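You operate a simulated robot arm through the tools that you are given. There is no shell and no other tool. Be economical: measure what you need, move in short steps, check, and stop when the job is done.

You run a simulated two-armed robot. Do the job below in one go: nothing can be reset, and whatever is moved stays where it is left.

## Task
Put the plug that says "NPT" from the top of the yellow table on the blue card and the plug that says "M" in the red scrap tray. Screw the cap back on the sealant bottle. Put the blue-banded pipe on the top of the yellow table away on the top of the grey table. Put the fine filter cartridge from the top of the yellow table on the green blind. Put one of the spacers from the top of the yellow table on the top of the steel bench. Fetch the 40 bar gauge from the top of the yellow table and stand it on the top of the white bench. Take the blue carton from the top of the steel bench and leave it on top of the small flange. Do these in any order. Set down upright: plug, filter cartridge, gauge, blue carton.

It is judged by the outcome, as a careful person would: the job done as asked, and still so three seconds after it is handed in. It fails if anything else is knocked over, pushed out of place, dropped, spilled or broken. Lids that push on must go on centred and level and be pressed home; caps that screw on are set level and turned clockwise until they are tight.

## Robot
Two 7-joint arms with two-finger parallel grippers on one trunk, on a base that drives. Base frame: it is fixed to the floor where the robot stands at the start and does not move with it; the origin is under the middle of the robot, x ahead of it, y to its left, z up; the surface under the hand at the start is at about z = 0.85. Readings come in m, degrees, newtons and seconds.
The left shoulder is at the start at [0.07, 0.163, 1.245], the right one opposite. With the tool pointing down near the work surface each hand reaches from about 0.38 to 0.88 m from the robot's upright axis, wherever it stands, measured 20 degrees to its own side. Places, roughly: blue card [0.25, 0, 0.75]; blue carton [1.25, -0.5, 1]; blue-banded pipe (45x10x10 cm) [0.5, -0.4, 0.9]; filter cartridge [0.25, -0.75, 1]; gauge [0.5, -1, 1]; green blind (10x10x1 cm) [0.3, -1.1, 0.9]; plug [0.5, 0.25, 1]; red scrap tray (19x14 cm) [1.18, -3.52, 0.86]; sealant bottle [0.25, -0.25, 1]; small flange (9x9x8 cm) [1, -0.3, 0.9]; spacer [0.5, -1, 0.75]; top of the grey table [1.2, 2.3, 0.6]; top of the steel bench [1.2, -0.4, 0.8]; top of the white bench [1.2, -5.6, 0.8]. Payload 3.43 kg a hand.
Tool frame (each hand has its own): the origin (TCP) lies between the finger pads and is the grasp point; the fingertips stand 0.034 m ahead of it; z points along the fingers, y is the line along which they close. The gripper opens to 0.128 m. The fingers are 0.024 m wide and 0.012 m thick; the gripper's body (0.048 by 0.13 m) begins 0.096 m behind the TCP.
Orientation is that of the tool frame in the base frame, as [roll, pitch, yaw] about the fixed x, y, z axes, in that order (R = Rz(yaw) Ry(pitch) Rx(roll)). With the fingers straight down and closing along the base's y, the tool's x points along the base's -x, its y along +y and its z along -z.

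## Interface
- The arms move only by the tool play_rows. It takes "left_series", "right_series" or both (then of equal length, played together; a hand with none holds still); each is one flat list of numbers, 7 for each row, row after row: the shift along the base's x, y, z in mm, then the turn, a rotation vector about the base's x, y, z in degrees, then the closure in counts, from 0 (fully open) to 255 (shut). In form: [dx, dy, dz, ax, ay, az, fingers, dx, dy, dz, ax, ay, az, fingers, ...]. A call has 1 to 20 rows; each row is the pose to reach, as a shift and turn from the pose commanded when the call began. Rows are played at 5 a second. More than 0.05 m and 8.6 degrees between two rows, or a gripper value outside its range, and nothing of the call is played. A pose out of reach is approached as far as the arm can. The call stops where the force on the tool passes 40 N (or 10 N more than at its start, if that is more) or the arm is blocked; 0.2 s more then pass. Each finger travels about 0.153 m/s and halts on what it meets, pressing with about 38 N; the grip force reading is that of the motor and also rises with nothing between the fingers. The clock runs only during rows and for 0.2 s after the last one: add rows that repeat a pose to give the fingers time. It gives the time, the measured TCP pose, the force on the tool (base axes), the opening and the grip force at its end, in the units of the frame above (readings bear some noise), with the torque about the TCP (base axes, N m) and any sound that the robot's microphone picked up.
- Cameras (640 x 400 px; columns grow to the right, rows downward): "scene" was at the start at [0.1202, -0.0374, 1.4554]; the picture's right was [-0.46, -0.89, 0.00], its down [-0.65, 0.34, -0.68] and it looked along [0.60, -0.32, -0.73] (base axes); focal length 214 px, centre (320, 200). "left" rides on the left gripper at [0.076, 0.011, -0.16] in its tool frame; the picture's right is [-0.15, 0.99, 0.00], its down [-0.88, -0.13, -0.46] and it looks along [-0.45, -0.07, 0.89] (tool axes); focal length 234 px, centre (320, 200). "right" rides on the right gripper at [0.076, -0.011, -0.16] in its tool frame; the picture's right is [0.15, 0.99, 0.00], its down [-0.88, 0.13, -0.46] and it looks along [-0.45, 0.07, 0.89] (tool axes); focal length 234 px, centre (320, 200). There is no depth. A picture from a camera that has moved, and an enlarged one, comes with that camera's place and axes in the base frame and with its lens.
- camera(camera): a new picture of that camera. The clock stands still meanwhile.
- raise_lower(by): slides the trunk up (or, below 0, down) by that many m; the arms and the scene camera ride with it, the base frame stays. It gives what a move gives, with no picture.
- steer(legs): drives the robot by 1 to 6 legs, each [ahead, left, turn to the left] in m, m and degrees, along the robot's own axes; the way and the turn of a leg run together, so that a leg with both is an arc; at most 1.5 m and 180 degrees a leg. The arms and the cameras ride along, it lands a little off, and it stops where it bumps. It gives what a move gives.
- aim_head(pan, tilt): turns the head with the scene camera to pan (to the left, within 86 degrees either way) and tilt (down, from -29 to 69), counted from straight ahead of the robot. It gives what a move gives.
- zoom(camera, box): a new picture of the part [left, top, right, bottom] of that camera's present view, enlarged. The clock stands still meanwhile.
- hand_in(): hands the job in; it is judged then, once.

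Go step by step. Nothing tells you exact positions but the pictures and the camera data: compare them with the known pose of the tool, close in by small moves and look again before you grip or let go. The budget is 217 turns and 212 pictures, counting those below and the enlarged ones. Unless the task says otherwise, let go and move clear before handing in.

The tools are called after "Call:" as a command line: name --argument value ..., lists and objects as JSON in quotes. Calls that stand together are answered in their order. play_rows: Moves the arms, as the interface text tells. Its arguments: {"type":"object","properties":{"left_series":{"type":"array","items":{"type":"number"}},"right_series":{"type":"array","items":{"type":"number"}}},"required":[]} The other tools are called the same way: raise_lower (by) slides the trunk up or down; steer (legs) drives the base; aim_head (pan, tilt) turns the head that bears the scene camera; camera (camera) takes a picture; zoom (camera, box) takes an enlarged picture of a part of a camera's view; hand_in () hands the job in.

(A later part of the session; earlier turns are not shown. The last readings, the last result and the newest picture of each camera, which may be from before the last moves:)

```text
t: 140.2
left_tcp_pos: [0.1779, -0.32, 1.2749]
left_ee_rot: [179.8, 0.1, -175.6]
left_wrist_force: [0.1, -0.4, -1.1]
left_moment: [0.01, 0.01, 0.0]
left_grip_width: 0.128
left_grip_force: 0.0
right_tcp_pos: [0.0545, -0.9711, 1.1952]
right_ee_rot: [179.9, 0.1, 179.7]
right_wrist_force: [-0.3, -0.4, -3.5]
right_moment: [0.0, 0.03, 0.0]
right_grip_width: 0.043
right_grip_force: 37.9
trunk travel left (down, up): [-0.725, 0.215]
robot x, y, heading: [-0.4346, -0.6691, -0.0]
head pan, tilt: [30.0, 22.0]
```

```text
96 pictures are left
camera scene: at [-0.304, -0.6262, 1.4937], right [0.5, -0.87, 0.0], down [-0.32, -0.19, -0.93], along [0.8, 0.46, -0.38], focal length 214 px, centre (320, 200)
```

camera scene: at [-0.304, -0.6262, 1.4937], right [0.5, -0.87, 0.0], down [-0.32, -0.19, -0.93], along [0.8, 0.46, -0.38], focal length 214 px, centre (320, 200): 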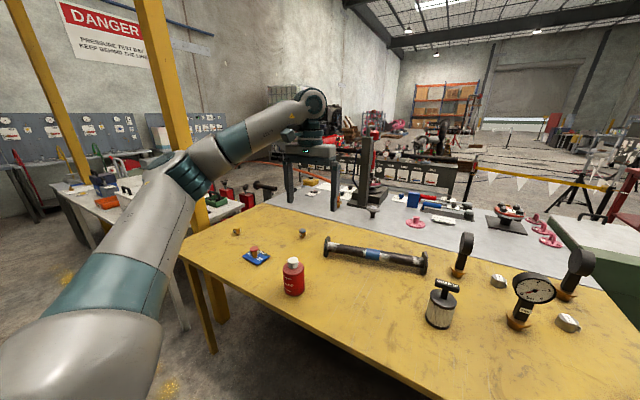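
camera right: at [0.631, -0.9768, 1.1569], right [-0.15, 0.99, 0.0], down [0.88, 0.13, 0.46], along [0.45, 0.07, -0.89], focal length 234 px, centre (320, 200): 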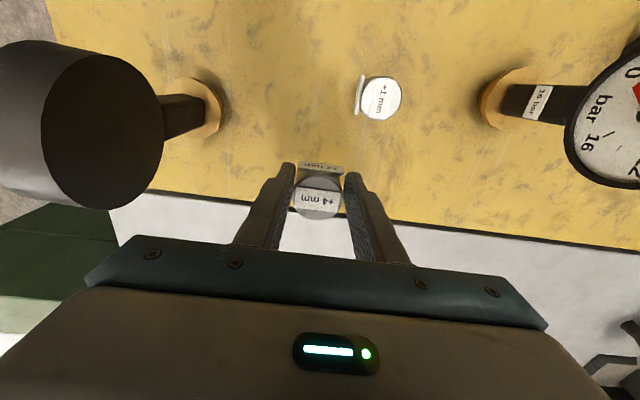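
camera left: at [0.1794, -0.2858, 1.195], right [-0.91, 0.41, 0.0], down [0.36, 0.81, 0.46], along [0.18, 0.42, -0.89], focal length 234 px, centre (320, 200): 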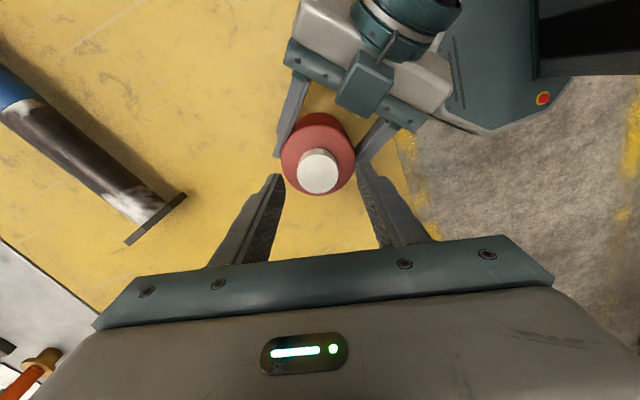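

Corridor at y≈-2.15 between the green cabinet and the tables on the right is free. Driving: right, then forward along the corridor.

Call:
steer --legs '[[0, -1.48, 0], [1.4, 0, 0]]'

Call:
aim_head --pan 0 --tilt 25

Call:
camera --camera "scene"

Call:
aim_head --pan -80 --tilt 25

Call:
camera --camera "scene"

```text
t: 154.2
left_tcp_pos: [1.5941, -1.749, 1.2755]
left_ee_rot: [179.9, 0.2, -174.1]
left_wrist_force: [-0.4, 0.5, 0.0]
left_moment: [0.01, 0.02, 0.0]
left_grip_width: 0.1282
left_grip_force: 0.1
right_tcp_pos: [1.491, -2.4034, 1.195]
right_ee_rot: [179.8, 0.0, -178.7]
right_wrist_force: [-0.5, -0.2, -3.9]
right_moment: [0.04, 0.08, 0.02]
right_grip_width: 0.0425
right_grip_force: 38.1
trunk travel left (down, up): [-0.725, 0.215]
robot x, y, heading: [0.9972, -2.1184, 1.6]
head pan, tilt: [30.0, 22.0]
```

```text
t: 155.1
left_tcp_pos: [1.5941, -1.7491, 1.2761]
left_ee_rot: [179.9, 0.0, -174.1]
left_wrist_force: [0.2, 0.8, 0.0]
left_moment: [-0.02, 0.04, 0.04]
left_grip_width: 0.1282
left_grip_force: 0.1
right_tcp_pos: [1.4896, -2.4026, 1.1929]
right_ee_rot: [179.8, 0.0, -178.8]
right_wrist_force: [-0.7, -0.5, -4.6]
right_moment: [0.0, 0.08, -0.01]
right_grip_width: 0.0428
right_grip_force: 37.2
trunk travel left (down, up): [-0.725, 0.215]
robot x, y, heading: [0.9934, -2.1186, 1.7]
head pan, tilt: [0.0, 25.0]
```

```text
95 pictures are left
camera scene: at [1.1355, -2.1141, 1.4888], right [0.03, -1.0, 0.0], down [-0.42, -0.01, -0.91], along [0.91, 0.03, -0.42], focal length 214 px, centre (320, 200)
```

scene: 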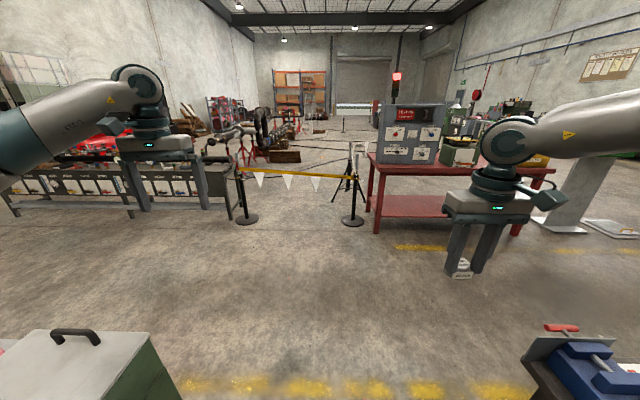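

```text
t: 156.7
left_tcp_pos: [1.5951, -1.7487, 1.276]
left_ee_rot: [179.9, 0.1, -174.2]
left_wrist_force: [-0.7, 0.4, -0.3]
left_moment: [0.02, -0.05, -0.05]
left_grip_width: 0.128
left_grip_force: 0.1
right_tcp_pos: [1.4912, -2.4026, 1.1946]
right_ee_rot: [179.9, 0.0, -178.8]
right_wrist_force: [-0.5, 0.4, -4.0]
right_moment: [0.02, 0.08, 0.01]
right_grip_width: 0.0425
right_grip_force: 37.7
trunk travel left (down, up): [-0.725, 0.215]
robot x, y, heading: [0.9928, -2.116, 1.5]
head pan, tilt: [-80.0, 25.0]
```

```text
94 pictures are left
camera scene: at [1.0621, -2.207, 1.4888], right [-0.98, -0.2, 0.0], down [-0.09, 0.41, -0.91], along [0.18, -0.89, -0.42], focal length 214 px, centre (320, 200)
```

scene: 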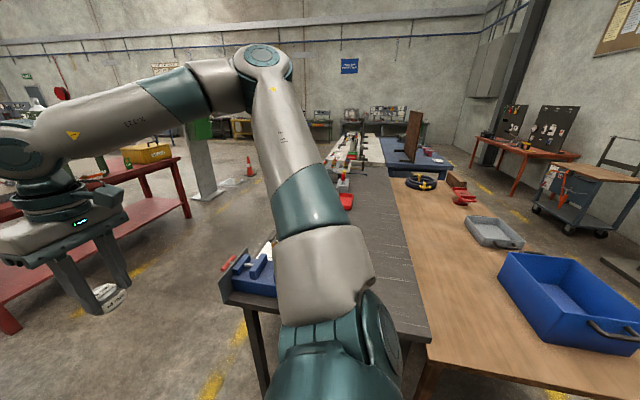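

I can see the red tray at about (1.16, -3.54) on the dark table; it's best served from the far side, as is the steel bench. Continue: forward, strafe left behind the steel bench, turn around.

Call:
steer --legs '[[1.4, 0, -1.6], [0, 1.3, 0]]'

Call:
aim_head --pan 60 --tilt 30

Call:
camera --camera "scene"

```text
t: 169.7
left_tcp_pos: [2.9933, -0.4433, 1.2755]
left_ee_rot: [179.8, 0.1, -175.2]
left_wrist_force: [0.1, 0.8, 0.0]
left_moment: [-0.02, 0.01, -0.02]
left_grip_width: 0.128
left_grip_force: 0.1
right_tcp_pos: [2.876, -1.0963, 1.1934]
right_ee_rot: [179.8, 0.0, -179.9]
right_wrist_force: [0.7, -0.6, -3.0]
right_moment: [0.04, 0.08, 0.02]
right_grip_width: 0.042
right_grip_force: 37.4
trunk travel left (down, up): [-0.725, 0.215]
robot x, y, heading: [2.383, -0.801, 0.4]
head pan, tilt: [-80.0, 25.0]
```

```text
t: 172.0
left_tcp_pos: [2.9927, -0.4429, 1.2756]
left_ee_rot: [179.9, 0.1, -175.4]
left_wrist_force: [-0.7, -0.4, -0.6]
left_moment: [0.02, 0.03, -0.01]
left_grip_width: 0.1278
left_grip_force: 0.0
right_tcp_pos: [2.8768, -1.0959, 1.1947]
right_ee_rot: [179.8, 0.0, -179.9]
right_wrist_force: [0.3, -0.1, -3.4]
right_moment: [-0.02, 0.09, 0.0]
right_grip_width: 0.0417
right_grip_force: 38.2
trunk travel left (down, up): [-0.725, 0.215]
robot x, y, heading: [2.3873, -0.8005, 0.4]
head pan, tilt: [60.0, 30.0]
```

```text
93 pictures are left
camera scene: at [2.4797, -0.7216, 1.4809], right [0.87, -0.49, 0.0], down [-0.25, -0.43, -0.87], along [0.43, 0.75, -0.5], focal length 214 px, centre (320, 200)
```

scene: 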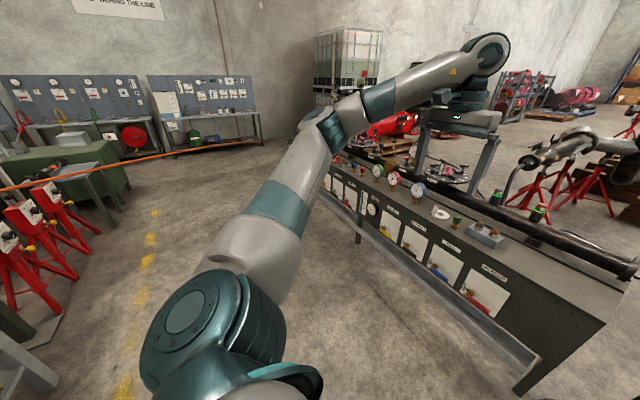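

Clear space here. Turn around to face the bench, then look.

Call:
steer --legs '[[0, 0, 180], [0, -0.4, 0]]'

Call:
aim_head --pan 0 --tilt 35

Call:
camera --camera "scene"

```text
t: 181.7
left_tcp_pos: [1.7767, -0.7314, 1.2756]
left_ee_rot: [180.0, 0.0, 1.8]
left_wrist_force: [0.4, -0.1, 0.3]
left_moment: [0.0, -0.01, -0.01]
left_grip_width: 0.128
left_grip_force: 0.0
right_tcp_pos: [1.9259, -0.084, 1.1941]
right_ee_rot: [179.9, 0.0, -2.8]
right_wrist_force: [0.7, -0.4, -3.7]
right_moment: [-0.01, -0.09, -0.01]
right_grip_width: 0.0411
right_grip_force: 37.6
trunk travel left (down, up): [-0.725, 0.215]
robot x, y, heading: [2.4036, -0.4033, 177.8]
head pan, tilt: [60.0, 30.0]
```

```text
t: 183.0
left_tcp_pos: [1.7749, -0.7282, 1.2754]
left_ee_rot: [179.9, 0.1, 1.9]
left_wrist_force: [0.0, 0.5, 0.0]
left_moment: [-0.01, 0.02, 0.0]
left_grip_width: 0.1282
left_grip_force: 0.0
right_tcp_pos: [1.9261, -0.0832, 1.1946]
right_ee_rot: [179.9, 0.1, -2.8]
right_wrist_force: [0.7, -0.1, -5.3]
right_moment: [-0.02, -0.11, 0.03]
right_grip_width: 0.0408
right_grip_force: 37.7
trunk travel left (down, up): [-0.725, 0.215]
robot x, y, heading: [2.3985, -0.4022, 177.5]
head pan, tilt: [0.0, 35.0]
```

```text
92 pictures are left
camera scene: at [2.2624, -0.3963, 1.473], right [0.04, 1.0, 0.0], down [0.57, -0.02, -0.82], along [-0.82, 0.03, -0.57], focal length 214 px, centre (320, 200)
```

scene: 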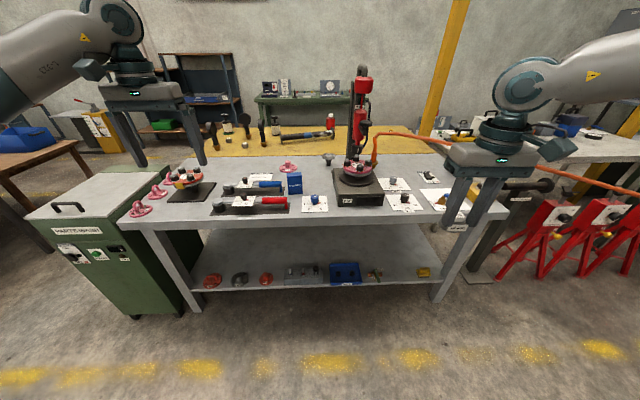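

The blue carton, grey small flange (beyond) and a tall mast beside them are visible. Move closer and look in detail.

Call:
steer --legs '[[0.42, 0, 2.3]]'

Call:
aim_head --pan 0 --tilt 45

Call:
camera --camera "scene"

Call:
zoom --camera "scene" --box '[220, 60, 460, 220]'

```text
t: 185.6
left_tcp_pos: [1.3709, -0.7434, 1.2759]
left_ee_rot: [179.9, 0.1, 4.2]
left_wrist_force: [0.7, 0.2, 0.7]
left_moment: [0.04, 0.03, -0.03]
left_grip_width: 0.1278
left_grip_force: 0.1
right_tcp_pos: [1.4952, -0.0937, 1.1942]
right_ee_rot: [179.8, 0.1, -0.4]
right_wrist_force: [0.1, 0.5, -4.2]
right_moment: [0.0, -0.09, 0.01]
right_grip_width: 0.0409
right_grip_force: 38.5
trunk travel left (down, up): [-0.725, 0.215]
robot x, y, heading: [1.9794, -0.3911, 179.7]
head pan, tilt: [0.0, 35.0]
```

```text
t: 186.3
left_tcp_pos: [1.3696, -0.7441, 1.2747]
left_ee_rot: [179.9, 0.2, 4.2]
left_wrist_force: [0.1, 0.4, 0.4]
left_moment: [-0.01, -0.03, -0.02]
left_grip_width: 0.128
left_grip_force: 0.1
right_tcp_pos: [1.4938, -0.093, 1.194]
right_ee_rot: [179.7, -0.1, -0.5]
right_wrist_force: [-0.1, 0.2, -4.7]
right_moment: [0.04, -0.08, 0.02]
right_grip_width: 0.0406
right_grip_force: 37.6
trunk travel left (down, up): [-0.725, 0.215]
robot x, y, heading: [1.9821, -0.39, 179.8]
head pan, tilt: [0.0, 45.0]
```

```text
91 pictures are left
camera scene: at [1.8486, -0.3927, 1.4582], right [0.0, 1.0, 0.0], down [0.71, 0.0, -0.71], along [-0.71, 0.0, -0.71], focal length 214 px, centre (320, 200)
```

scene: 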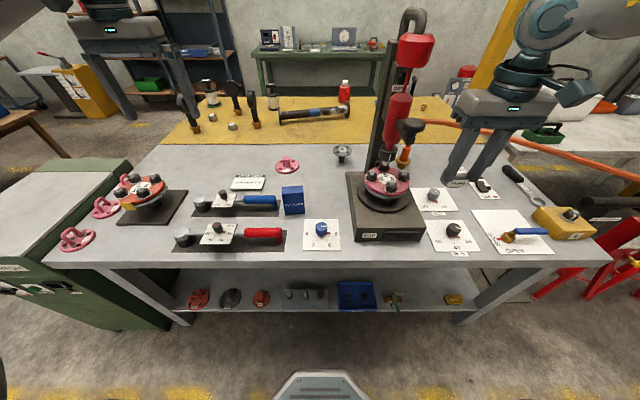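

```text
2.50 times, centred on (340, 140) of scene
camera zoom: at [1.8486, -0.3927, 1.4582], right [0.0, 1.0, 0.0], down [0.71, 0.0, -0.71], along [-0.71, 0.0, -0.71], focal length 536 px, centre (270, 350)
```

zoom: 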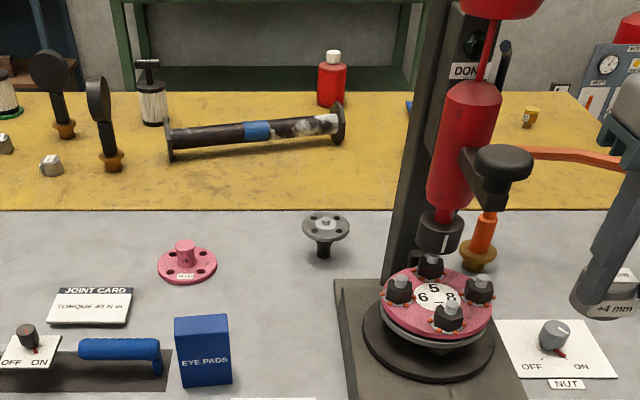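

I have a good map now: carton at (1.297, -0.487), rotated ~8°, small grey flange at (1.006, -0.292), mast at y>-0.2. First I'll set the spacer down in the free strip near the bench edge at about (1.473, -0.15).

Call:
play_rows --right_series '[-10, -28, -40, 0, 0, 0, 255, -21, -57, -80, 0, 0, 0, 255, -21, -57, -120, 0, 0, 0, 255, -21, -57, -160, 0, 0, 0, 255, -21, -57, -200, 0, 0, 0, 255, -21, -57, -240, 0, 0, 0, 255, -21, -57, -270, 0, 0, 0, 255, -21, -57, -270, 0, 0, 0, 255]'

Call:
camera --camera "right"

Call:
zoom --camera "scene" --box '[300, 150, 500, 300]'

```text
refused: row 2 steps farther than a row can; nothing moved
```

```text
89 pictures are left
camera right: at [1.5678, -0.0825, 1.3527], right [0.14, -0.99, 0.0], down [-0.88, -0.12, 0.46], along [-0.45, -0.07, -0.89], focal length 234 px, centre (320, 200)
```

right: 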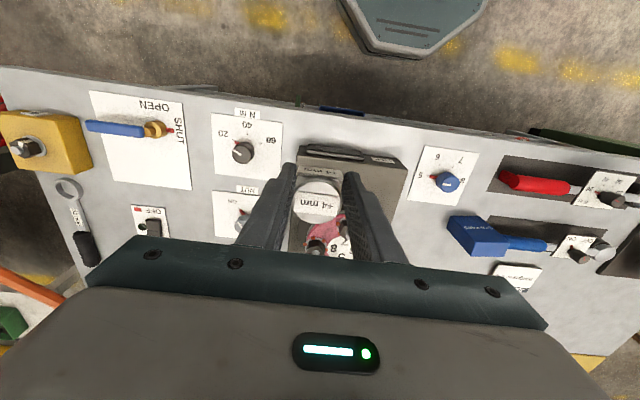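

```text
2.67 times, centred on (400, 225) of scene
camera zoom: at [1.8486, -0.3927, 1.4582], right [0.0, 1.0, 0.0], down [0.71, 0.0, -0.71], along [-0.71, 0.0, -0.71], focal length 572 px, centre (107, 133)
```

zoom: 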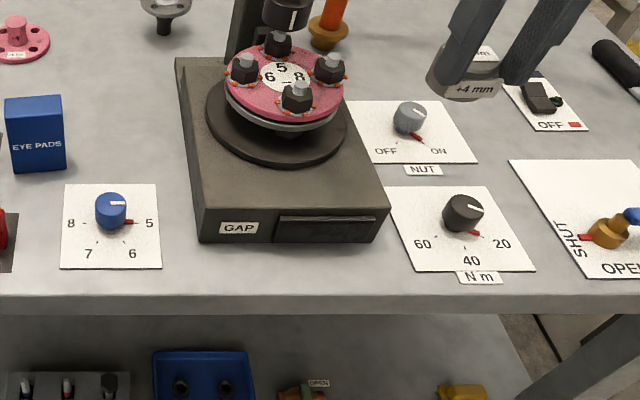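

The strip in front of the "GAP" block is free at (1.475, -0.17). Moving there in smaller steps.

Call:
play_rows --right_series '[-10, -25, -30, 0, 0, 0, 255, -15, -50, -60, 0, 0, 0, 255, -19, -77, -90, 0, 0, 0, 255, -19, -77, -135, 0, 0, 0, 255, -19, -77, -180, 0, 0, 0, 255, -19, -77, -225, 0, 0, 0, 255, -19, -77, -255, 0, 0, 0, 255, -19, -77, -255, 0, 0, 0, 255]'

Call:
zoom --camera "scene" --box '[300, 150, 500, 300]'

```text
t: 188.1
left_tcp_pos: [1.3711, -0.7449, 1.276]
left_ee_rot: [180.0, 0.1, 4.2]
left_wrist_force: [0.7, -0.4, -0.5]
left_moment: [-0.02, -0.01, 0.0]
left_grip_width: 0.1282
left_grip_force: 0.1
right_tcp_pos: [1.4746, -0.1707, 0.9399]
right_ee_rot: [179.8, 0.1, -0.6]
right_wrist_force: [-1.5, 1.2, 0.6]
right_moment: [0.03, -0.01, -0.01]
right_grip_width: 0.0
right_grip_force: 32.9
trunk travel left (down, up): [-0.725, 0.215]
robot x, y, heading: [1.9808, -0.3926, 179.9]
head pan, tilt: [0.0, 45.0]
```

```text
2.67 times, centred on (400, 225) of scene
camera zoom: at [1.8502, -0.3932, 1.4583], right [0.0, 1.0, 0.0], down [0.71, 0.0, -0.71], along [-0.71, 0.0, -0.71], focal length 572 px, centre (107, 133)
```

zoom: 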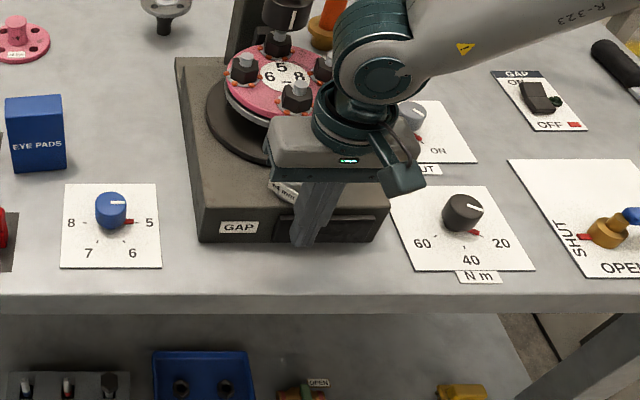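

The spacer slipped out and is resting on the GAP block. I'll lift the hand straight up and look.

Call:
play_rows --right_series '[0, 0, 40, 0, 0, 0, 255, 0, 0, 80, 0, 0, 0, 255, 0, 30, 120, 0, 0, 0, 255, 10, 70, 140, 0, 0, 0, 200, 20, 110, 160, 0, 0, 0, 100, 20, 130, 160, 0, 0, 0, 0]'

Call:
zoom --camera "scene" --box '[330, 150, 430, 250]'

Call:
camera --camera "right"

```text
t: 189.5
left_tcp_pos: [1.3713, -0.7445, 1.2764]
left_ee_rot: [179.8, 0.1, 4.2]
left_wrist_force: [0.2, -0.5, -0.4]
left_moment: [0.01, -0.01, 0.0]
left_grip_width: 0.1281
left_grip_force: 0.1
right_tcp_pos: [1.4943, -0.0389, 1.099]
right_ee_rot: [179.9, 0.0, -0.5]
right_wrist_force: [0.4, -0.7, -0.2]
right_moment: [-0.02, -0.02, 0.03]
right_grip_width: 0.1279
right_grip_force: 0.0
trunk travel left (down, up): [-0.725, 0.215]
robot x, y, heading: [1.9792, -0.3928, 179.8]
head pan, tilt: [0.0, 45.0]
```

```text
4.00 times, centred on (380, 200) of scene
camera zoom: at [1.8492, -0.3924, 1.4582], right [0.0, 1.0, 0.0], down [0.71, 0.0, -0.71], along [-0.71, 0.0, -0.71], focal length 858 px, centre (80, 200)
```

zoom: 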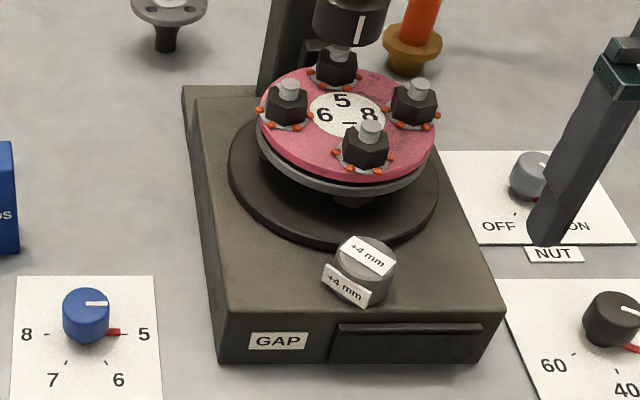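

```text
85 pictures are left
camera right: at [1.5694, -0.0284, 1.259], right [0.14, -0.99, 0.0], down [-0.88, -0.12, 0.46], along [-0.45, -0.07, -0.89], focal length 234 px, centre (320, 200)
```

right: 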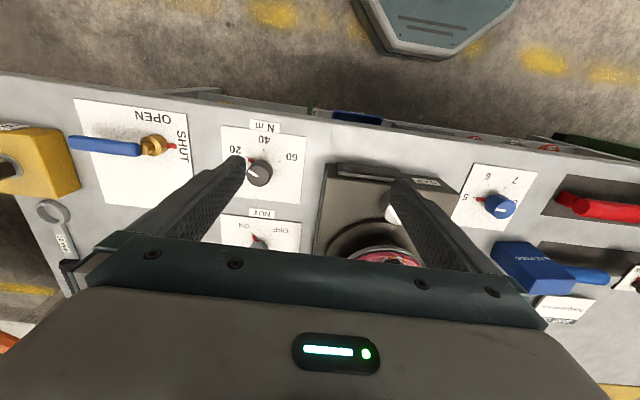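

The spacer stands upright on the block at about (1.408, -0.172). I'll pick it up again with a deeper grip.

Call:
play_rows --right_series '[-20, -33, 10, 0, 0, 0, 60, -45, -66, 10, 0, 0, 0, 90, -66, -100, 0, 0, 0, 0, 100, -86, -133, -20, 0, 0, 0, 100, -86, -133, -50, 0, 0, 0, 100, -86, -133, -50, 0, 0, 0, 100]'

Call:
camera --camera "right"

Call:
zoom --camera "scene" --box '[330, 140, 430, 240]'

```text
t: 190.4
left_tcp_pos: [1.3705, -0.7417, 1.2758]
left_ee_rot: [179.8, 0.2, 4.1]
left_wrist_force: [0.1, 1.1, 0.0]
left_moment: [-0.04, 0.01, 0.02]
left_grip_width: 0.1279
left_grip_force: 0.0
right_tcp_pos: [1.4273, -0.1404, 1.0927]
right_ee_rot: [-179.6, -0.7, -1.1]
right_wrist_force: [-0.3, -0.4, -0.6]
right_moment: [-0.02, 0.01, 0.04]
right_grip_width: 0.0777
right_grip_force: 0.0
trunk travel left (down, up): [-0.725, 0.215]
robot x, y, heading: [1.9824, -0.3908, 179.9]
head pan, tilt: [0.0, 45.0]
stopped in row 4 (right hand): the force on the tool passed its limit at 73 N (the readings are from after the stop); the commanded pose is now the measured one
```

```text
84 pictures are left
camera right: at [1.5023, -0.1326, 1.2529], right [0.13, -0.99, -0.01], down [-0.89, -0.12, 0.45], along [-0.44, -0.05, -0.9], focal length 234 px, centre (320, 200)
```

right: 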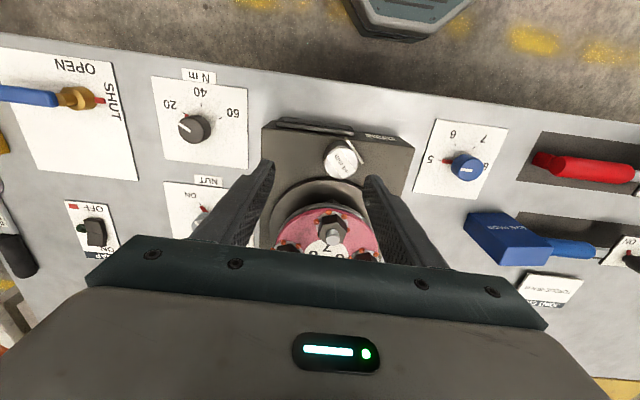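

```text
4.00 times, centred on (380, 190) of scene
camera zoom: at [1.8509, -0.3907, 1.4584], right [0.0, 1.0, 0.0], down [0.71, 0.0, -0.71], along [-0.71, 0.0, -0.71], focal length 858 px, centre (80, 240)
```

zoom: 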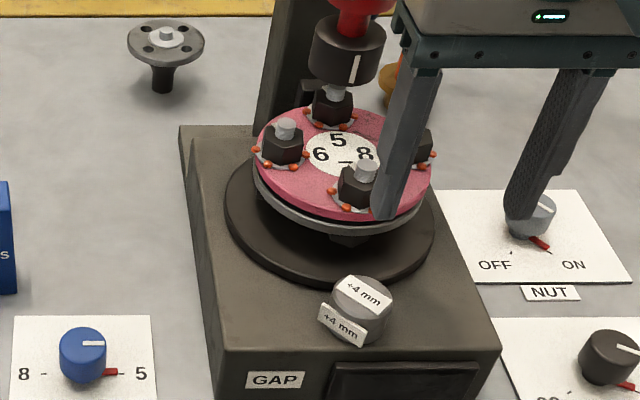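

The hand bumped the overhanging red tool head (nothing moved). I'll back off and come in low and tilted from the robot's side instead.

Call:
play_rows --right_series '[20, 0, 0, 0, 0, 0, 100, 50, -5, 0, 0, 0, 0, 100, 85, -10, 0, 0, 7, 0, 100, 100, -15, 0, 0, 14, 0, 100, 110, -20, 0, 0, 21, 0, 100, 115, -25, 0, 0, 28, 0, 100, 115, -30, -10, 0, 35, 0, 100, 115, -30, -20, 0, 40, 0, 100, 115, -30, -20, 0, 40, 0, 100]'

Call:
camera --camera "right"

Call:
camera --camera "scene"

```text
t: 192.4
left_tcp_pos: [1.3697, -0.744, 1.2764]
left_ee_rot: [179.9, 0.0, 4.0]
left_wrist_force: [-0.3, -0.2, 0.7]
left_moment: [0.01, 0.02, -0.02]
left_grip_width: 0.1279
left_grip_force: 0.1
right_tcp_pos: [1.4533, -0.1826, 1.0844]
right_ee_rot: [179.5, 39.3, -1.4]
right_wrist_force: [0.4, 0.0, 0.6]
right_moment: [0.03, 0.02, -0.01]
right_grip_width: 0.0777
right_grip_force: 0.0
right hand out of reach, approached as far as the arm can: row 5, 6, 7, 8, 9
trunk travel left (down, up): [-0.725, 0.215]
robot x, y, heading: [1.9791, -0.3932, 179.7]
head pan, tilt: [0.0, 45.0]
```

```text
82 pictures are left
camera right: at [1.6138, -0.1755, 1.159], right [0.09, -0.99, -0.09], down [-0.4, -0.12, 0.91], along [-0.91, -0.05, -0.4], focal length 234 px, centre (320, 200)
```

right: 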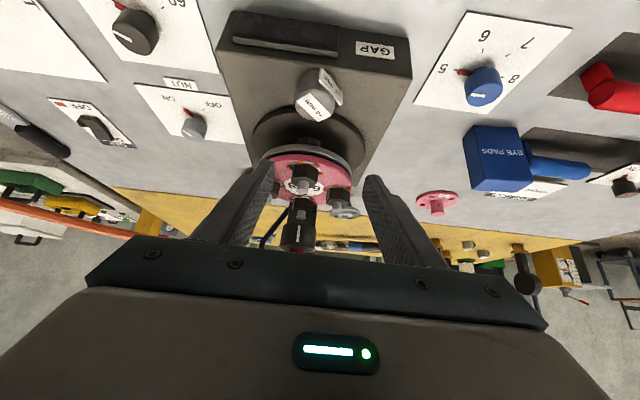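

```text
81 pictures are left
camera scene: at [1.8507, -0.3928, 1.4584], right [0.0, 1.0, 0.0], down [0.71, 0.0, -0.71], along [-0.71, 0.0, -0.71], focal length 214 px, centre (320, 200)
```

scene: 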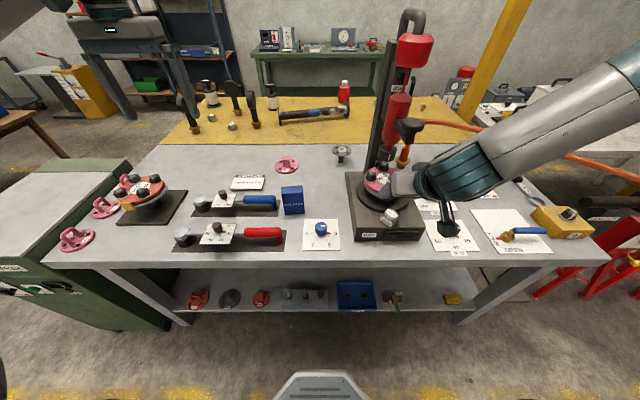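

Backing the base 0.1 m gives room. Then approach the spacer along the tilted tool axis.

Call:
steer --legs '[[-0.1, 0, 0]]'

Call:
play_rows --right_series '[-25, 6, -30, 0, 0, 1.4, 100, -53, 11, -64, 0, 0, 1.4, 100, -75, 11, -90, 0, 0, 1.4, 100, -75, 11, -90, 0, 0, 1.4, 100]'

Call:
camera --camera "right"

Call:
zoom --camera "scene" --box '[330, 110, 450, 230]'

```text
t: 193.5
left_tcp_pos: [1.4681, -0.7432, 1.2752]
left_ee_rot: [179.9, 0.1, 4.1]
left_wrist_force: [0.5, -0.9, -0.5]
left_moment: [0.02, -0.03, -0.03]
left_grip_width: 0.1278
left_grip_force: 0.1
right_tcp_pos: [1.5526, -0.1833, 1.0838]
right_ee_rot: [179.6, 39.3, -1.3]
right_wrist_force: [-0.4, -0.1, -0.6]
right_moment: [-0.02, 0.01, -0.01]
right_grip_width: 0.0778
right_grip_force: 0.2
trunk travel left (down, up): [-0.725, 0.215]
robot x, y, heading: [2.0839, -0.3966, 179.8]
head pan, tilt: [0.0, 45.0]
```

```text
t: 194.5
left_tcp_pos: [1.4693, -0.7436, 1.2756]
left_ee_rot: [180.0, 0.0, 4.1]
left_wrist_force: [0.9, 0.1, -0.5]
left_moment: [-0.03, -0.03, 0.03]
left_grip_width: 0.1277
left_grip_force: 0.1
right_tcp_pos: [1.4787, -0.1713, 0.9936]
right_ee_rot: [179.7, 39.2, -0.1]
right_wrist_force: [-0.3, 0.6, 0.3]
right_moment: [0.03, -0.02, -0.03]
right_grip_width: 0.0779
right_grip_force: 0.1
trunk travel left (down, up): [-0.725, 0.215]
robot x, y, heading: [2.0818, -0.3932, 179.6]
head pan, tilt: [0.0, 45.0]
```

```text
80 pictures are left
camera right: at [1.6369, -0.1601, 1.0685], right [0.12, -0.99, -0.09], down [-0.39, -0.13, 0.91], along [-0.91, -0.07, -0.4], focal length 234 px, centre (320, 200)
```

right: 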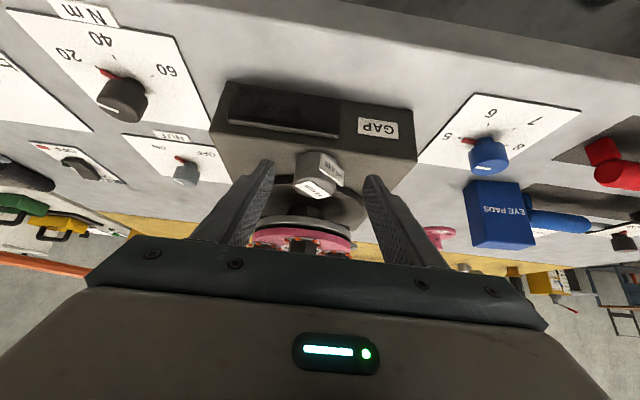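

```text
3.33 times, centred on (390, 170) of scene
camera zoom: at [1.9485, -0.3931, 1.4582], right [0.0, 1.0, 0.0], down [0.71, 0.0, -0.71], along [-0.71, 0.0, -0.71], focal length 715 px, centre (87, 300)
```

zoom: 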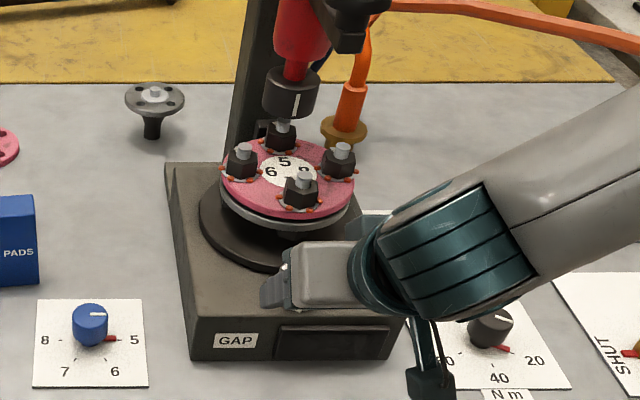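

Spacer is centred between the fingers. Finish approach, close, and lift.

Call:
play_rows --right_series '[-20, 1, -15, 0, 0, 0, 100, -41, 1, -29, 0, 0, 0, 100, -41, 1, -29, 0, 0, 0, 160, -41, 1, -29, 0, 0, 0, 255, -41, 1, -29, 0, 0, 0, 255, -41, 1, -29, 0, 0, 0, 255]'

Call:
camera --camera "right"

```text
t: 195.9
left_tcp_pos: [1.4688, -0.7439, 1.2757]
left_ee_rot: [179.9, 0.0, 4.0]
left_wrist_force: [0.2, 0.1, -0.1]
left_moment: [-0.01, 0.03, 0.02]
left_grip_width: 0.1281
left_grip_force: 0.0
right_tcp_pos: [1.4371, -0.1706, 0.9651]
right_ee_rot: [179.7, 39.0, 0.0]
right_wrist_force: [0.4, 0.3, 0.3]
right_moment: [0.01, -0.1, -0.02]
right_grip_width: 0.0442
right_grip_force: 37.8
trunk travel left (down, up): [-0.725, 0.215]
robot x, y, heading: [2.0808, -0.3935, 179.9]
head pan, tilt: [0.0, 45.0]
```

```text
78 pictures are left
camera right: at [1.5957, -0.1596, 1.0397], right [0.12, -0.99, -0.09], down [-0.39, -0.13, 0.91], along [-0.91, -0.07, -0.41], focal length 234 px, centre (320, 200)
```

right: 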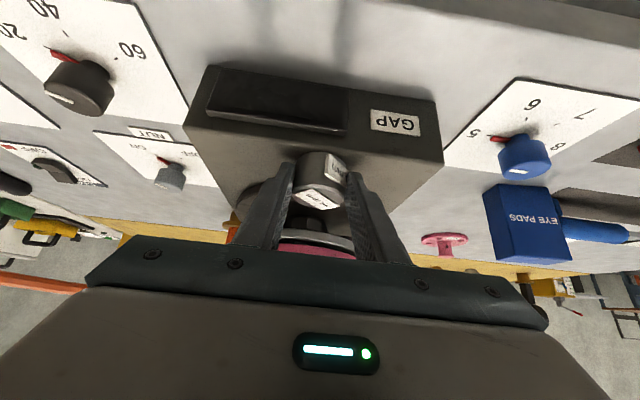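

Held firmly. Lift 20 mm, bring it 55 mm toward me and down onto the bench.

Call:
play_rows --right_series '[0, 0, 10, 0, 0, 0, 255, 0, 0, 22, 0, 0, 0, 255, 25, 0, 22, 0, 0, 0, 255, 56, 0, 22, 0, 0, 0, 255, 56, 0, -15, 0, 0, 0, 255, 56, 0, -50, 0, 0, 0, 255, 56, 0, -65, 0, 0, 0, 255, 56, 0, -65, 0, 0, 0, 255]'

Call:
camera --camera "right"

Call:
zoom --camera "scene" --box '[330, 140, 450, 250]'

```text
t: 197.7
left_tcp_pos: [1.4686, -0.7433, 1.275]
left_ee_rot: [179.9, 0.0, 4.1]
left_wrist_force: [-0.9, -0.6, 0.2]
left_moment: [-0.01, 0.01, -0.01]
left_grip_width: 0.128
left_grip_force: 0.0
right_tcp_pos: [1.494, -0.1514, 0.9241]
right_ee_rot: [179.6, 39.2, 0.0]
right_wrist_force: [0.0, -0.9, -3.9]
right_moment: [0.0, -0.12, -0.01]
right_grip_width: 0.0437
right_grip_force: 37.6
right hand out of reach, approached as far as the arm can: row 6, 7, 8
trunk travel left (down, up): [-0.725, 0.215]
robot x, y, heading: [2.0809, -0.3914, 179.6]
head pan, tilt: [0.0, 45.0]
```

```text
77 pictures are left
camera right: at [1.6533, -0.1387, 0.9995], right [0.12, -0.99, -0.09], down [-0.4, -0.13, 0.91], along [-0.91, -0.07, -0.41], focal length 234 px, centre (320, 200)
```

right: 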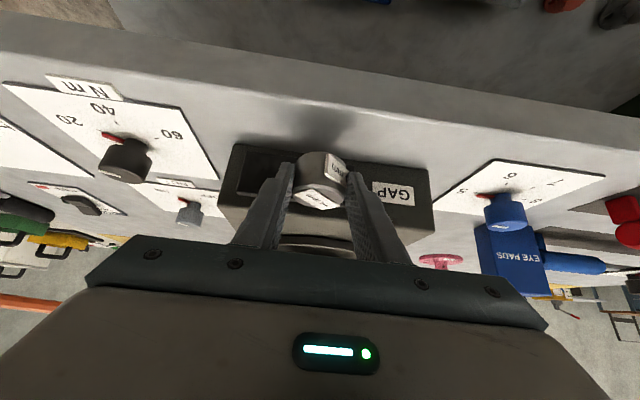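

```text
3.64 times, centred on (390, 195) of scene
camera zoom: at [1.9475, -0.3929, 1.4581], right [0.0, 1.0, 0.0], down [0.71, 0.0, -0.71], along [-0.71, 0.0, -0.71], focal length 780 px, centre (66, 218)
```

zoom: 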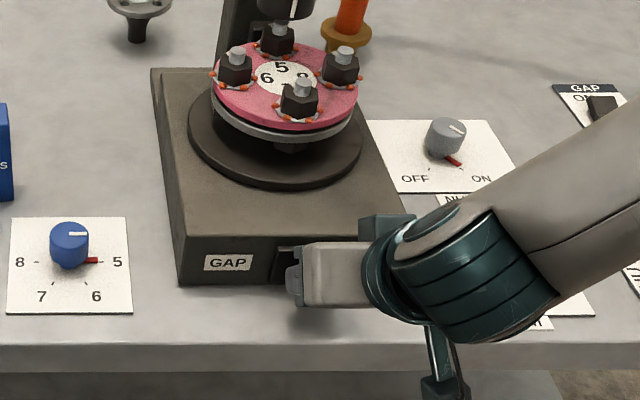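

The arm limits at z=0.924, so I'll lower the trunk 33 mm to set the spacer down.

Call:
raise_lower --by -0.03

Call:
zoom --camera "right" --box '[240, 100, 440, 260]'

```text
t: 198.5
left_tcp_pos: [1.4682, -0.7432, 1.2459]
left_ee_rot: [179.9, 0.1, 4.0]
left_wrist_force: [0.4, 0.4, 0.2]
left_moment: [-0.05, 0.02, 0.01]
left_grip_width: 0.1278
left_grip_force: 0.1
right_tcp_pos: [1.4954, -0.1504, 0.8946]
right_ee_rot: [179.6, 39.1, 0.0]
right_wrist_force: [1.2, -0.4, -3.1]
right_moment: [-0.02, -0.12, -0.02]
right_grip_width: 0.0443
right_grip_force: 38.1
trunk travel left (down, up): [-0.695, 0.245]
robot x, y, heading: [2.078, -0.3908, 180.0]
head pan, tilt: [0.0, 45.0]
```

```text
2.50 times, centred on (340, 180) of right
camera zoom: at [1.6544, -0.1388, 0.9702], right [0.12, -0.99, -0.09], down [-0.39, -0.13, 0.91], along [-0.91, -0.07, -0.4], focal length 585 px, centre (270, 250)
```

zoom: 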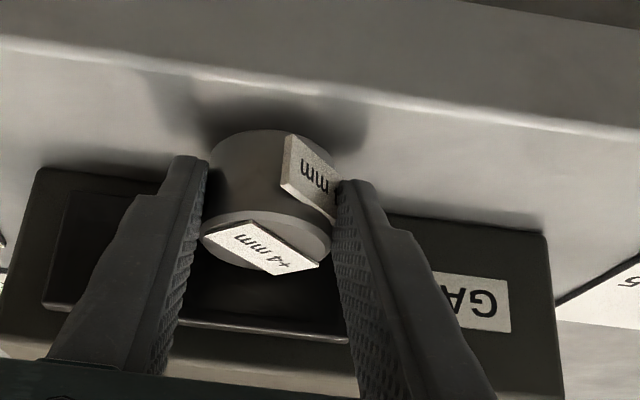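

Just a few mm above the bench and clear of the edge. Lower a touch more.

Call:
raise_lower --by -0.004

Call:
zoom --camera "right" --box '[280, 130, 400, 230]'

```text
t: 199.0
left_tcp_pos: [1.468, -0.7439, 1.2415]
left_ee_rot: [179.9, 0.0, 4.0]
left_wrist_force: [0.5, -0.2, -0.6]
left_moment: [0.02, -0.01, 0.02]
left_grip_width: 0.1278
left_grip_force: 0.1
right_tcp_pos: [1.4954, -0.1506, 0.8911]
right_ee_rot: [179.6, 39.0, 0.1]
right_wrist_force: [-0.1, -0.1, -3.6]
right_moment: [0.05, -0.09, 0.01]
right_grip_width: 0.044
right_grip_force: 38.1
trunk travel left (down, up): [-0.691, 0.249]
robot x, y, heading: [2.0797, -0.3938, 179.6]
head pan, tilt: [0.0, 45.0]
```

```text
4.00 times, centred on (340, 180) of right
camera zoom: at [1.654, -0.1388, 0.966], right [0.12, -0.99, -0.09], down [-0.39, -0.13, 0.91], along [-0.91, -0.07, -0.41], focal length 937 px, centre (240, 280)
```

zoom: 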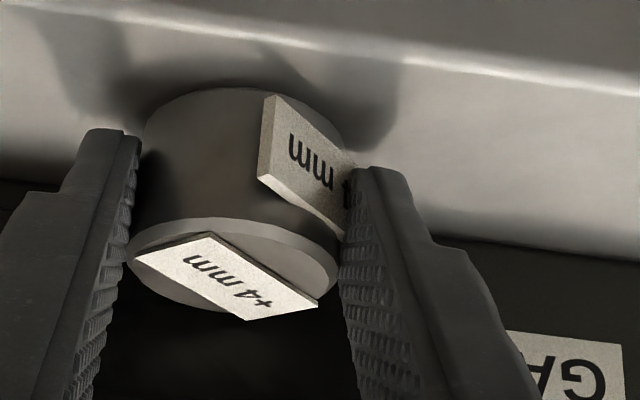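

Call:
raise_lower --by -0.003

```text
t: 199.5
left_tcp_pos: [1.4687, -0.7448, 1.2385]
left_ee_rot: [179.9, 0.1, 4.2]
left_wrist_force: [-0.4, -0.5, -0.2]
left_moment: [0.0, -0.03, 0.01]
left_grip_width: 0.1279
left_grip_force: 0.2
right_tcp_pos: [1.4948, -0.1514, 0.89]
right_ee_rot: [179.6, 39.5, 0.0]
right_wrist_force: [-0.5, 0.7, 8.5]
right_moment: [0.24, 0.02, -0.03]
right_grip_width: 0.0443
right_grip_force: 37.8
trunk travel left (down, up): [-0.688, 0.252]
robot x, y, heading: [2.0797, -0.3946, 179.8]
head pan, tilt: [0.0, 45.0]
```

Contact (8.5 N). Open, and withdraw back along the tool axis.

Call:
play_rows --right_series '[0, 0, 0, 0, 0, 0, 180, 0, 0, 0, 0, 0, 0, 100, 0, 0, 0, 0, 0, 0, 80, 26, 0, 31, 0, 0, 0, 80, 45, 0, 60, 0, 0, 0, 60, 50, 20, 100, 0, -7, 0, 0, 50, 40, 140, 0, -14, 0, 0, 50, 60, 170, 0, -21, 0, 0, 40, 80, 190, 0, -28, 0, 0, 30, 90, 200, 0, -35, 0, 0, 20, 100, 210, 0, -39.5, 0, 0]'

Call:
raise_lower --by 0.037

Call:
camera --camera "scene"

Call:
zoom --camera "scene" --box '[330, 140, 450, 250]'

```text
t: 201.9
left_tcp_pos: [1.4684, -0.7436, 1.2384]
left_ee_rot: [180.0, 0.0, 4.1]
left_wrist_force: [0.1, 0.4, 0.3]
left_moment: [0.02, 0.01, 0.01]
left_grip_width: 0.1282
left_grip_force: 0.1
right_tcp_pos: [1.515, -0.0502, 1.0977]
right_ee_rot: [179.5, -0.4, -0.1]
right_wrist_force: [-0.4, 0.7, 0.3]
right_moment: [-0.02, 0.03, -0.01]
right_grip_width: 0.1283
right_grip_force: 0.0
trunk travel left (down, up): [-0.688, 0.252]
robot x, y, heading: [2.0813, -0.3908, 179.9]
head pan, tilt: [0.0, 45.0]
```

```text
t: 202.8
left_tcp_pos: [1.4687, -0.743, 1.2747]
left_ee_rot: [180.0, 0.0, 4.2]
left_wrist_force: [0.1, -0.1, -0.8]
left_moment: [0.0, -0.04, -0.02]
left_grip_width: 0.1277
left_grip_force: 0.0
right_tcp_pos: [1.5152, -0.0513, 1.1358]
right_ee_rot: [179.6, -0.5, 0.1]
right_wrist_force: [-0.5, 0.6, -0.6]
right_moment: [0.0, -0.01, 0.02]
right_grip_width: 0.128
right_grip_force: 0.0
trunk travel left (down, up): [-0.725, 0.215]
robot x, y, heading: [2.0793, -0.3921, 179.8]
head pan, tilt: [0.0, 45.0]
```

```text
73 pictures are left
camera scene: at [1.9485, -0.393, 1.4582], right [0.0, 1.0, 0.0], down [0.71, 0.0, -0.71], along [-0.71, 0.0, -0.71], focal length 214 px, centre (320, 200)
```

scene: 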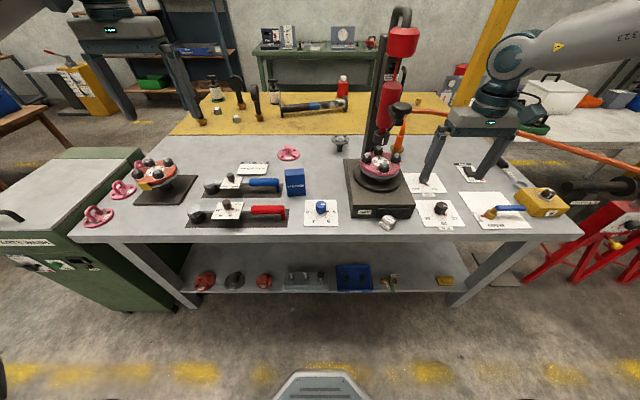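

```text
3.64 times, centred on (390, 195) of scene
camera zoom: at [1.9485, -0.393, 1.4582], right [0.0, 1.0, 0.0], down [0.71, 0.0, -0.71], along [-0.71, 0.0, -0.71], focal length 780 px, centre (66, 218)
```

zoom: 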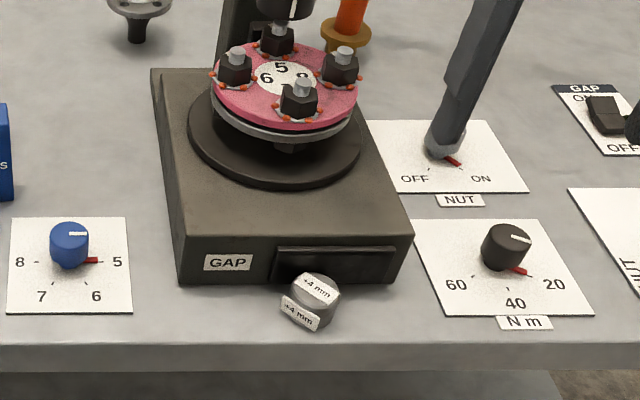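

Spacer is upright on the bench. Now tuck the right hand away, then drive 0.33 m closer for the carton with the left hand.

Call:
play_rows --right_series '[30, 30, 20, 0, 0, 0, 0, 60, 60, 40, 0, 0, 0, 0, 90, 90, 60, 0, 0, 0, 0, 120, 120, 80, 0, 0, 0, 0]'

Call:
steer --legs '[[0.33, 0, 0]]'

Call:
play_rows --left_series '[26, 42, 0, 0, 0, 0.6, 0, 52, 85, 0, 0, 0, 1.2, 0, 78, 128, 0, 0, 0, 1.8, 0, 104, 170, -10, 0, 0, 2.4, 0, 130, 212, -20, 0, 0, 3, 0, 158, 256, -30, 0, 0, 4, 0, 158, 256, -75, 0, 0, 4, 0, 158, 256, -120, 0, 0, 4, 0, 158, 256, -150, 0, 0, 4, 40, 158, 256, -150, 0, 0, 4, 40]'

Call:
camera --camera "left"

Call:
camera --camera "scene"

```text
t: 203.8
left_tcp_pos: [1.4719, -0.7413, 1.2777]
left_ee_rot: [179.8, 0.1, 4.1]
left_wrist_force: [-0.5, -0.7, 0.4]
left_moment: [0.0, 0.05, 0.0]
left_grip_width: 0.1283
left_grip_force: 0.1
right_tcp_pos: [1.6386, 0.0714, 1.2149]
right_ee_rot: [179.5, -0.3, 0.1]
right_wrist_force: [1.0, 1.0, -0.1]
right_moment: [-0.02, 0.04, 0.0]
right_grip_width: 0.1281
right_grip_force: 0.0
trunk travel left (down, up): [-0.725, 0.215]
robot x, y, heading: [2.081, -0.3948, 179.7]
head pan, tilt: [0.0, 45.0]
```

```text
t: 206.0
left_tcp_pos: [1.149, -0.7453, 1.273]
left_ee_rot: [179.9, 0.0, 4.2]
left_wrist_force: [-1.6, 0.5, -0.6]
left_moment: [-0.01, -0.06, -0.03]
left_grip_width: 0.128
left_grip_force: 0.1
right_tcp_pos: [1.3127, 0.0681, 1.2131]
right_ee_rot: [179.6, -0.5, 0.2]
right_wrist_force: [-0.2, -0.4, 0.1]
right_moment: [0.0, -0.03, -0.01]
right_grip_width: 0.1281
right_grip_force: 0.0
trunk travel left (down, up): [-0.725, 0.215]
robot x, y, heading: [1.7683, -0.3948, 179.6]
head pan, tilt: [0.0, 45.0]
stopped in leg 1: the robot was blocked; the commanded pose is now the measured one
```

```text
refused: row 2 steps farther than a row can; nothing moved
```

```text
71 pictures are left
camera left: at [1.2253, -0.7508, 1.434], right [-0.07, -1.0, 0.0], down [-0.89, 0.06, 0.45], along [-0.45, 0.03, -0.89], focal length 234 px, centre (320, 200)
```

left: 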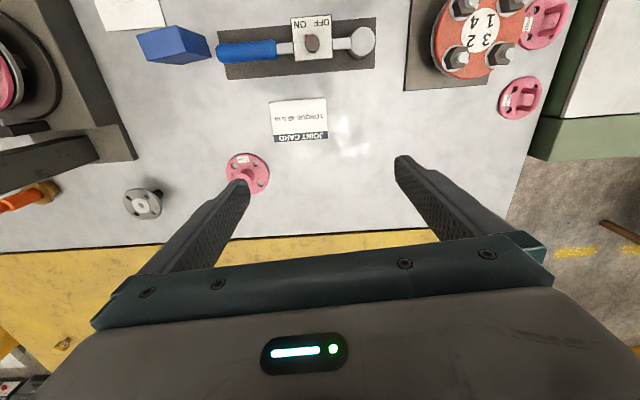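

```text
70 pictures are left
camera scene: at [1.6279, -0.3926, 1.4578], right [0.0, 1.0, 0.0], down [0.71, 0.0, -0.7], along [-0.7, 0.0, -0.71], focal length 214 px, centre (320, 200)
```

scene: 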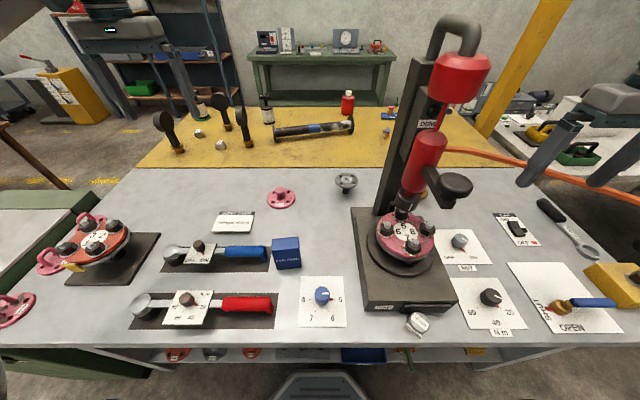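

Robot stopped against the bench at x=1.77, which is fine. Carton at about (1.299, -0.489). Moving the left hand above it.

Call:
play_rows --left_series '[21, 36, 0, 0, 0, 0.6, 0, 43, 73, 0, 0, 0, 1.2, 0, 64, 109, 0, 0, 0, 1.8, 0, 86, 146, 0, 0, 0, 2.4, 0, 107, 182, 0, 0, 0, 3, 0, 129, 219, 0, 0, 0, 4, 0, 150, 256, 0, 0, 0, 4, 0, 150, 256, -45, 0, 0, 4, 0, 150, 256, -90, 0, 0, 4, 0, 150, 256, -135, 0, 0, 4, 0, 150, 256, -180, 0, 0, 4, 0, 150, 256, -210, 0, 0, 4, 0, 150, 256, -210, 0, 0, 4, 0]'

Call:
camera --camera "left"

```text
t: 208.8
left_tcp_pos: [1.3037, -0.4886, 1.0652]
left_ee_rot: [179.9, 0.1, 8.4]
left_wrist_force: [-0.2, -0.1, -0.2]
left_moment: [0.02, 0.0, 0.01]
left_grip_width: 0.1283
left_grip_force: 0.1
right_tcp_pos: [1.3168, 0.07, 1.2157]
right_ee_rot: [179.6, -0.2, 0.2]
right_wrist_force: [-0.1, 0.2, 0.1]
right_moment: [-0.01, 0.0, 0.02]
right_grip_width: 0.128
right_grip_force: 0.0
trunk travel left (down, up): [-0.725, 0.215]
robot x, y, heading: [1.7651, -0.3925, 180.0]
head pan, tilt: [0.0, 45.0]
```

```text
69 pictures are left
camera left: at [1.3806, -0.4892, 1.2258], right [0.0, -1.0, 0.0], down [-0.89, 0.0, 0.46], along [-0.46, 0.0, -0.89], focal length 234 px, centre (320, 200)
```

left: 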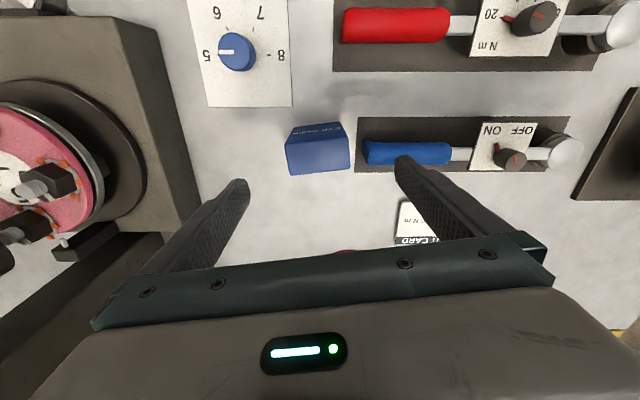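

Aligned with carton (1.300, -0.487). A blue lever handle is close on one side, so I'll narrow the opening and keep the tips above it.

Call:
play_rows --left_series '[-4, 2, -20, 0, 0, 0, 80, -4, 2, -55, 0, 0, 0, 80, -4, 2, -80, 0, 0, 0, 80, -4, 2, -80, 0, 0, 0, 80]'

Call:
zoom --camera "left" --box '[180, 90, 480, 280]'

```text
t: 209.8
left_tcp_pos: [1.2992, -0.4858, 0.9857]
left_ee_rot: [179.8, 0.1, 8.2]
left_wrist_force: [-0.3, -0.2, -0.8]
left_moment: [0.03, 0.01, 0.0]
left_grip_width: 0.0879
left_grip_force: 0.0
right_tcp_pos: [1.316, 0.0691, 1.2143]
right_ee_rot: [179.5, -0.3, 0.2]
right_wrist_force: [-0.2, -0.1, 0.7]
right_moment: [-0.01, 0.02, 0.01]
right_grip_width: 0.1279
right_grip_force: 0.0
trunk travel left (down, up): [-0.725, 0.215]
robot x, y, heading: [1.763, -0.3916, 179.8]
head pan, tilt: [0.0, 45.0]
```

```text
2.11 times, centred on (330, 185) of left
camera zoom: at [1.3752, -0.4876, 1.1456], right [0.0, -1.0, 0.0], down [-0.89, 0.0, 0.46], along [-0.46, 0.0, -0.89], focal length 493 px, centre (299, 232)
```

zoom: 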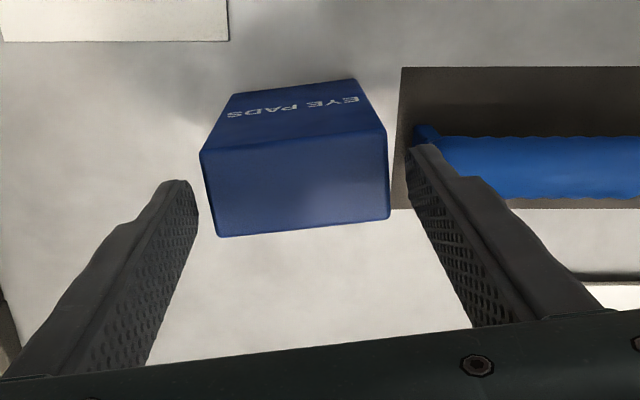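

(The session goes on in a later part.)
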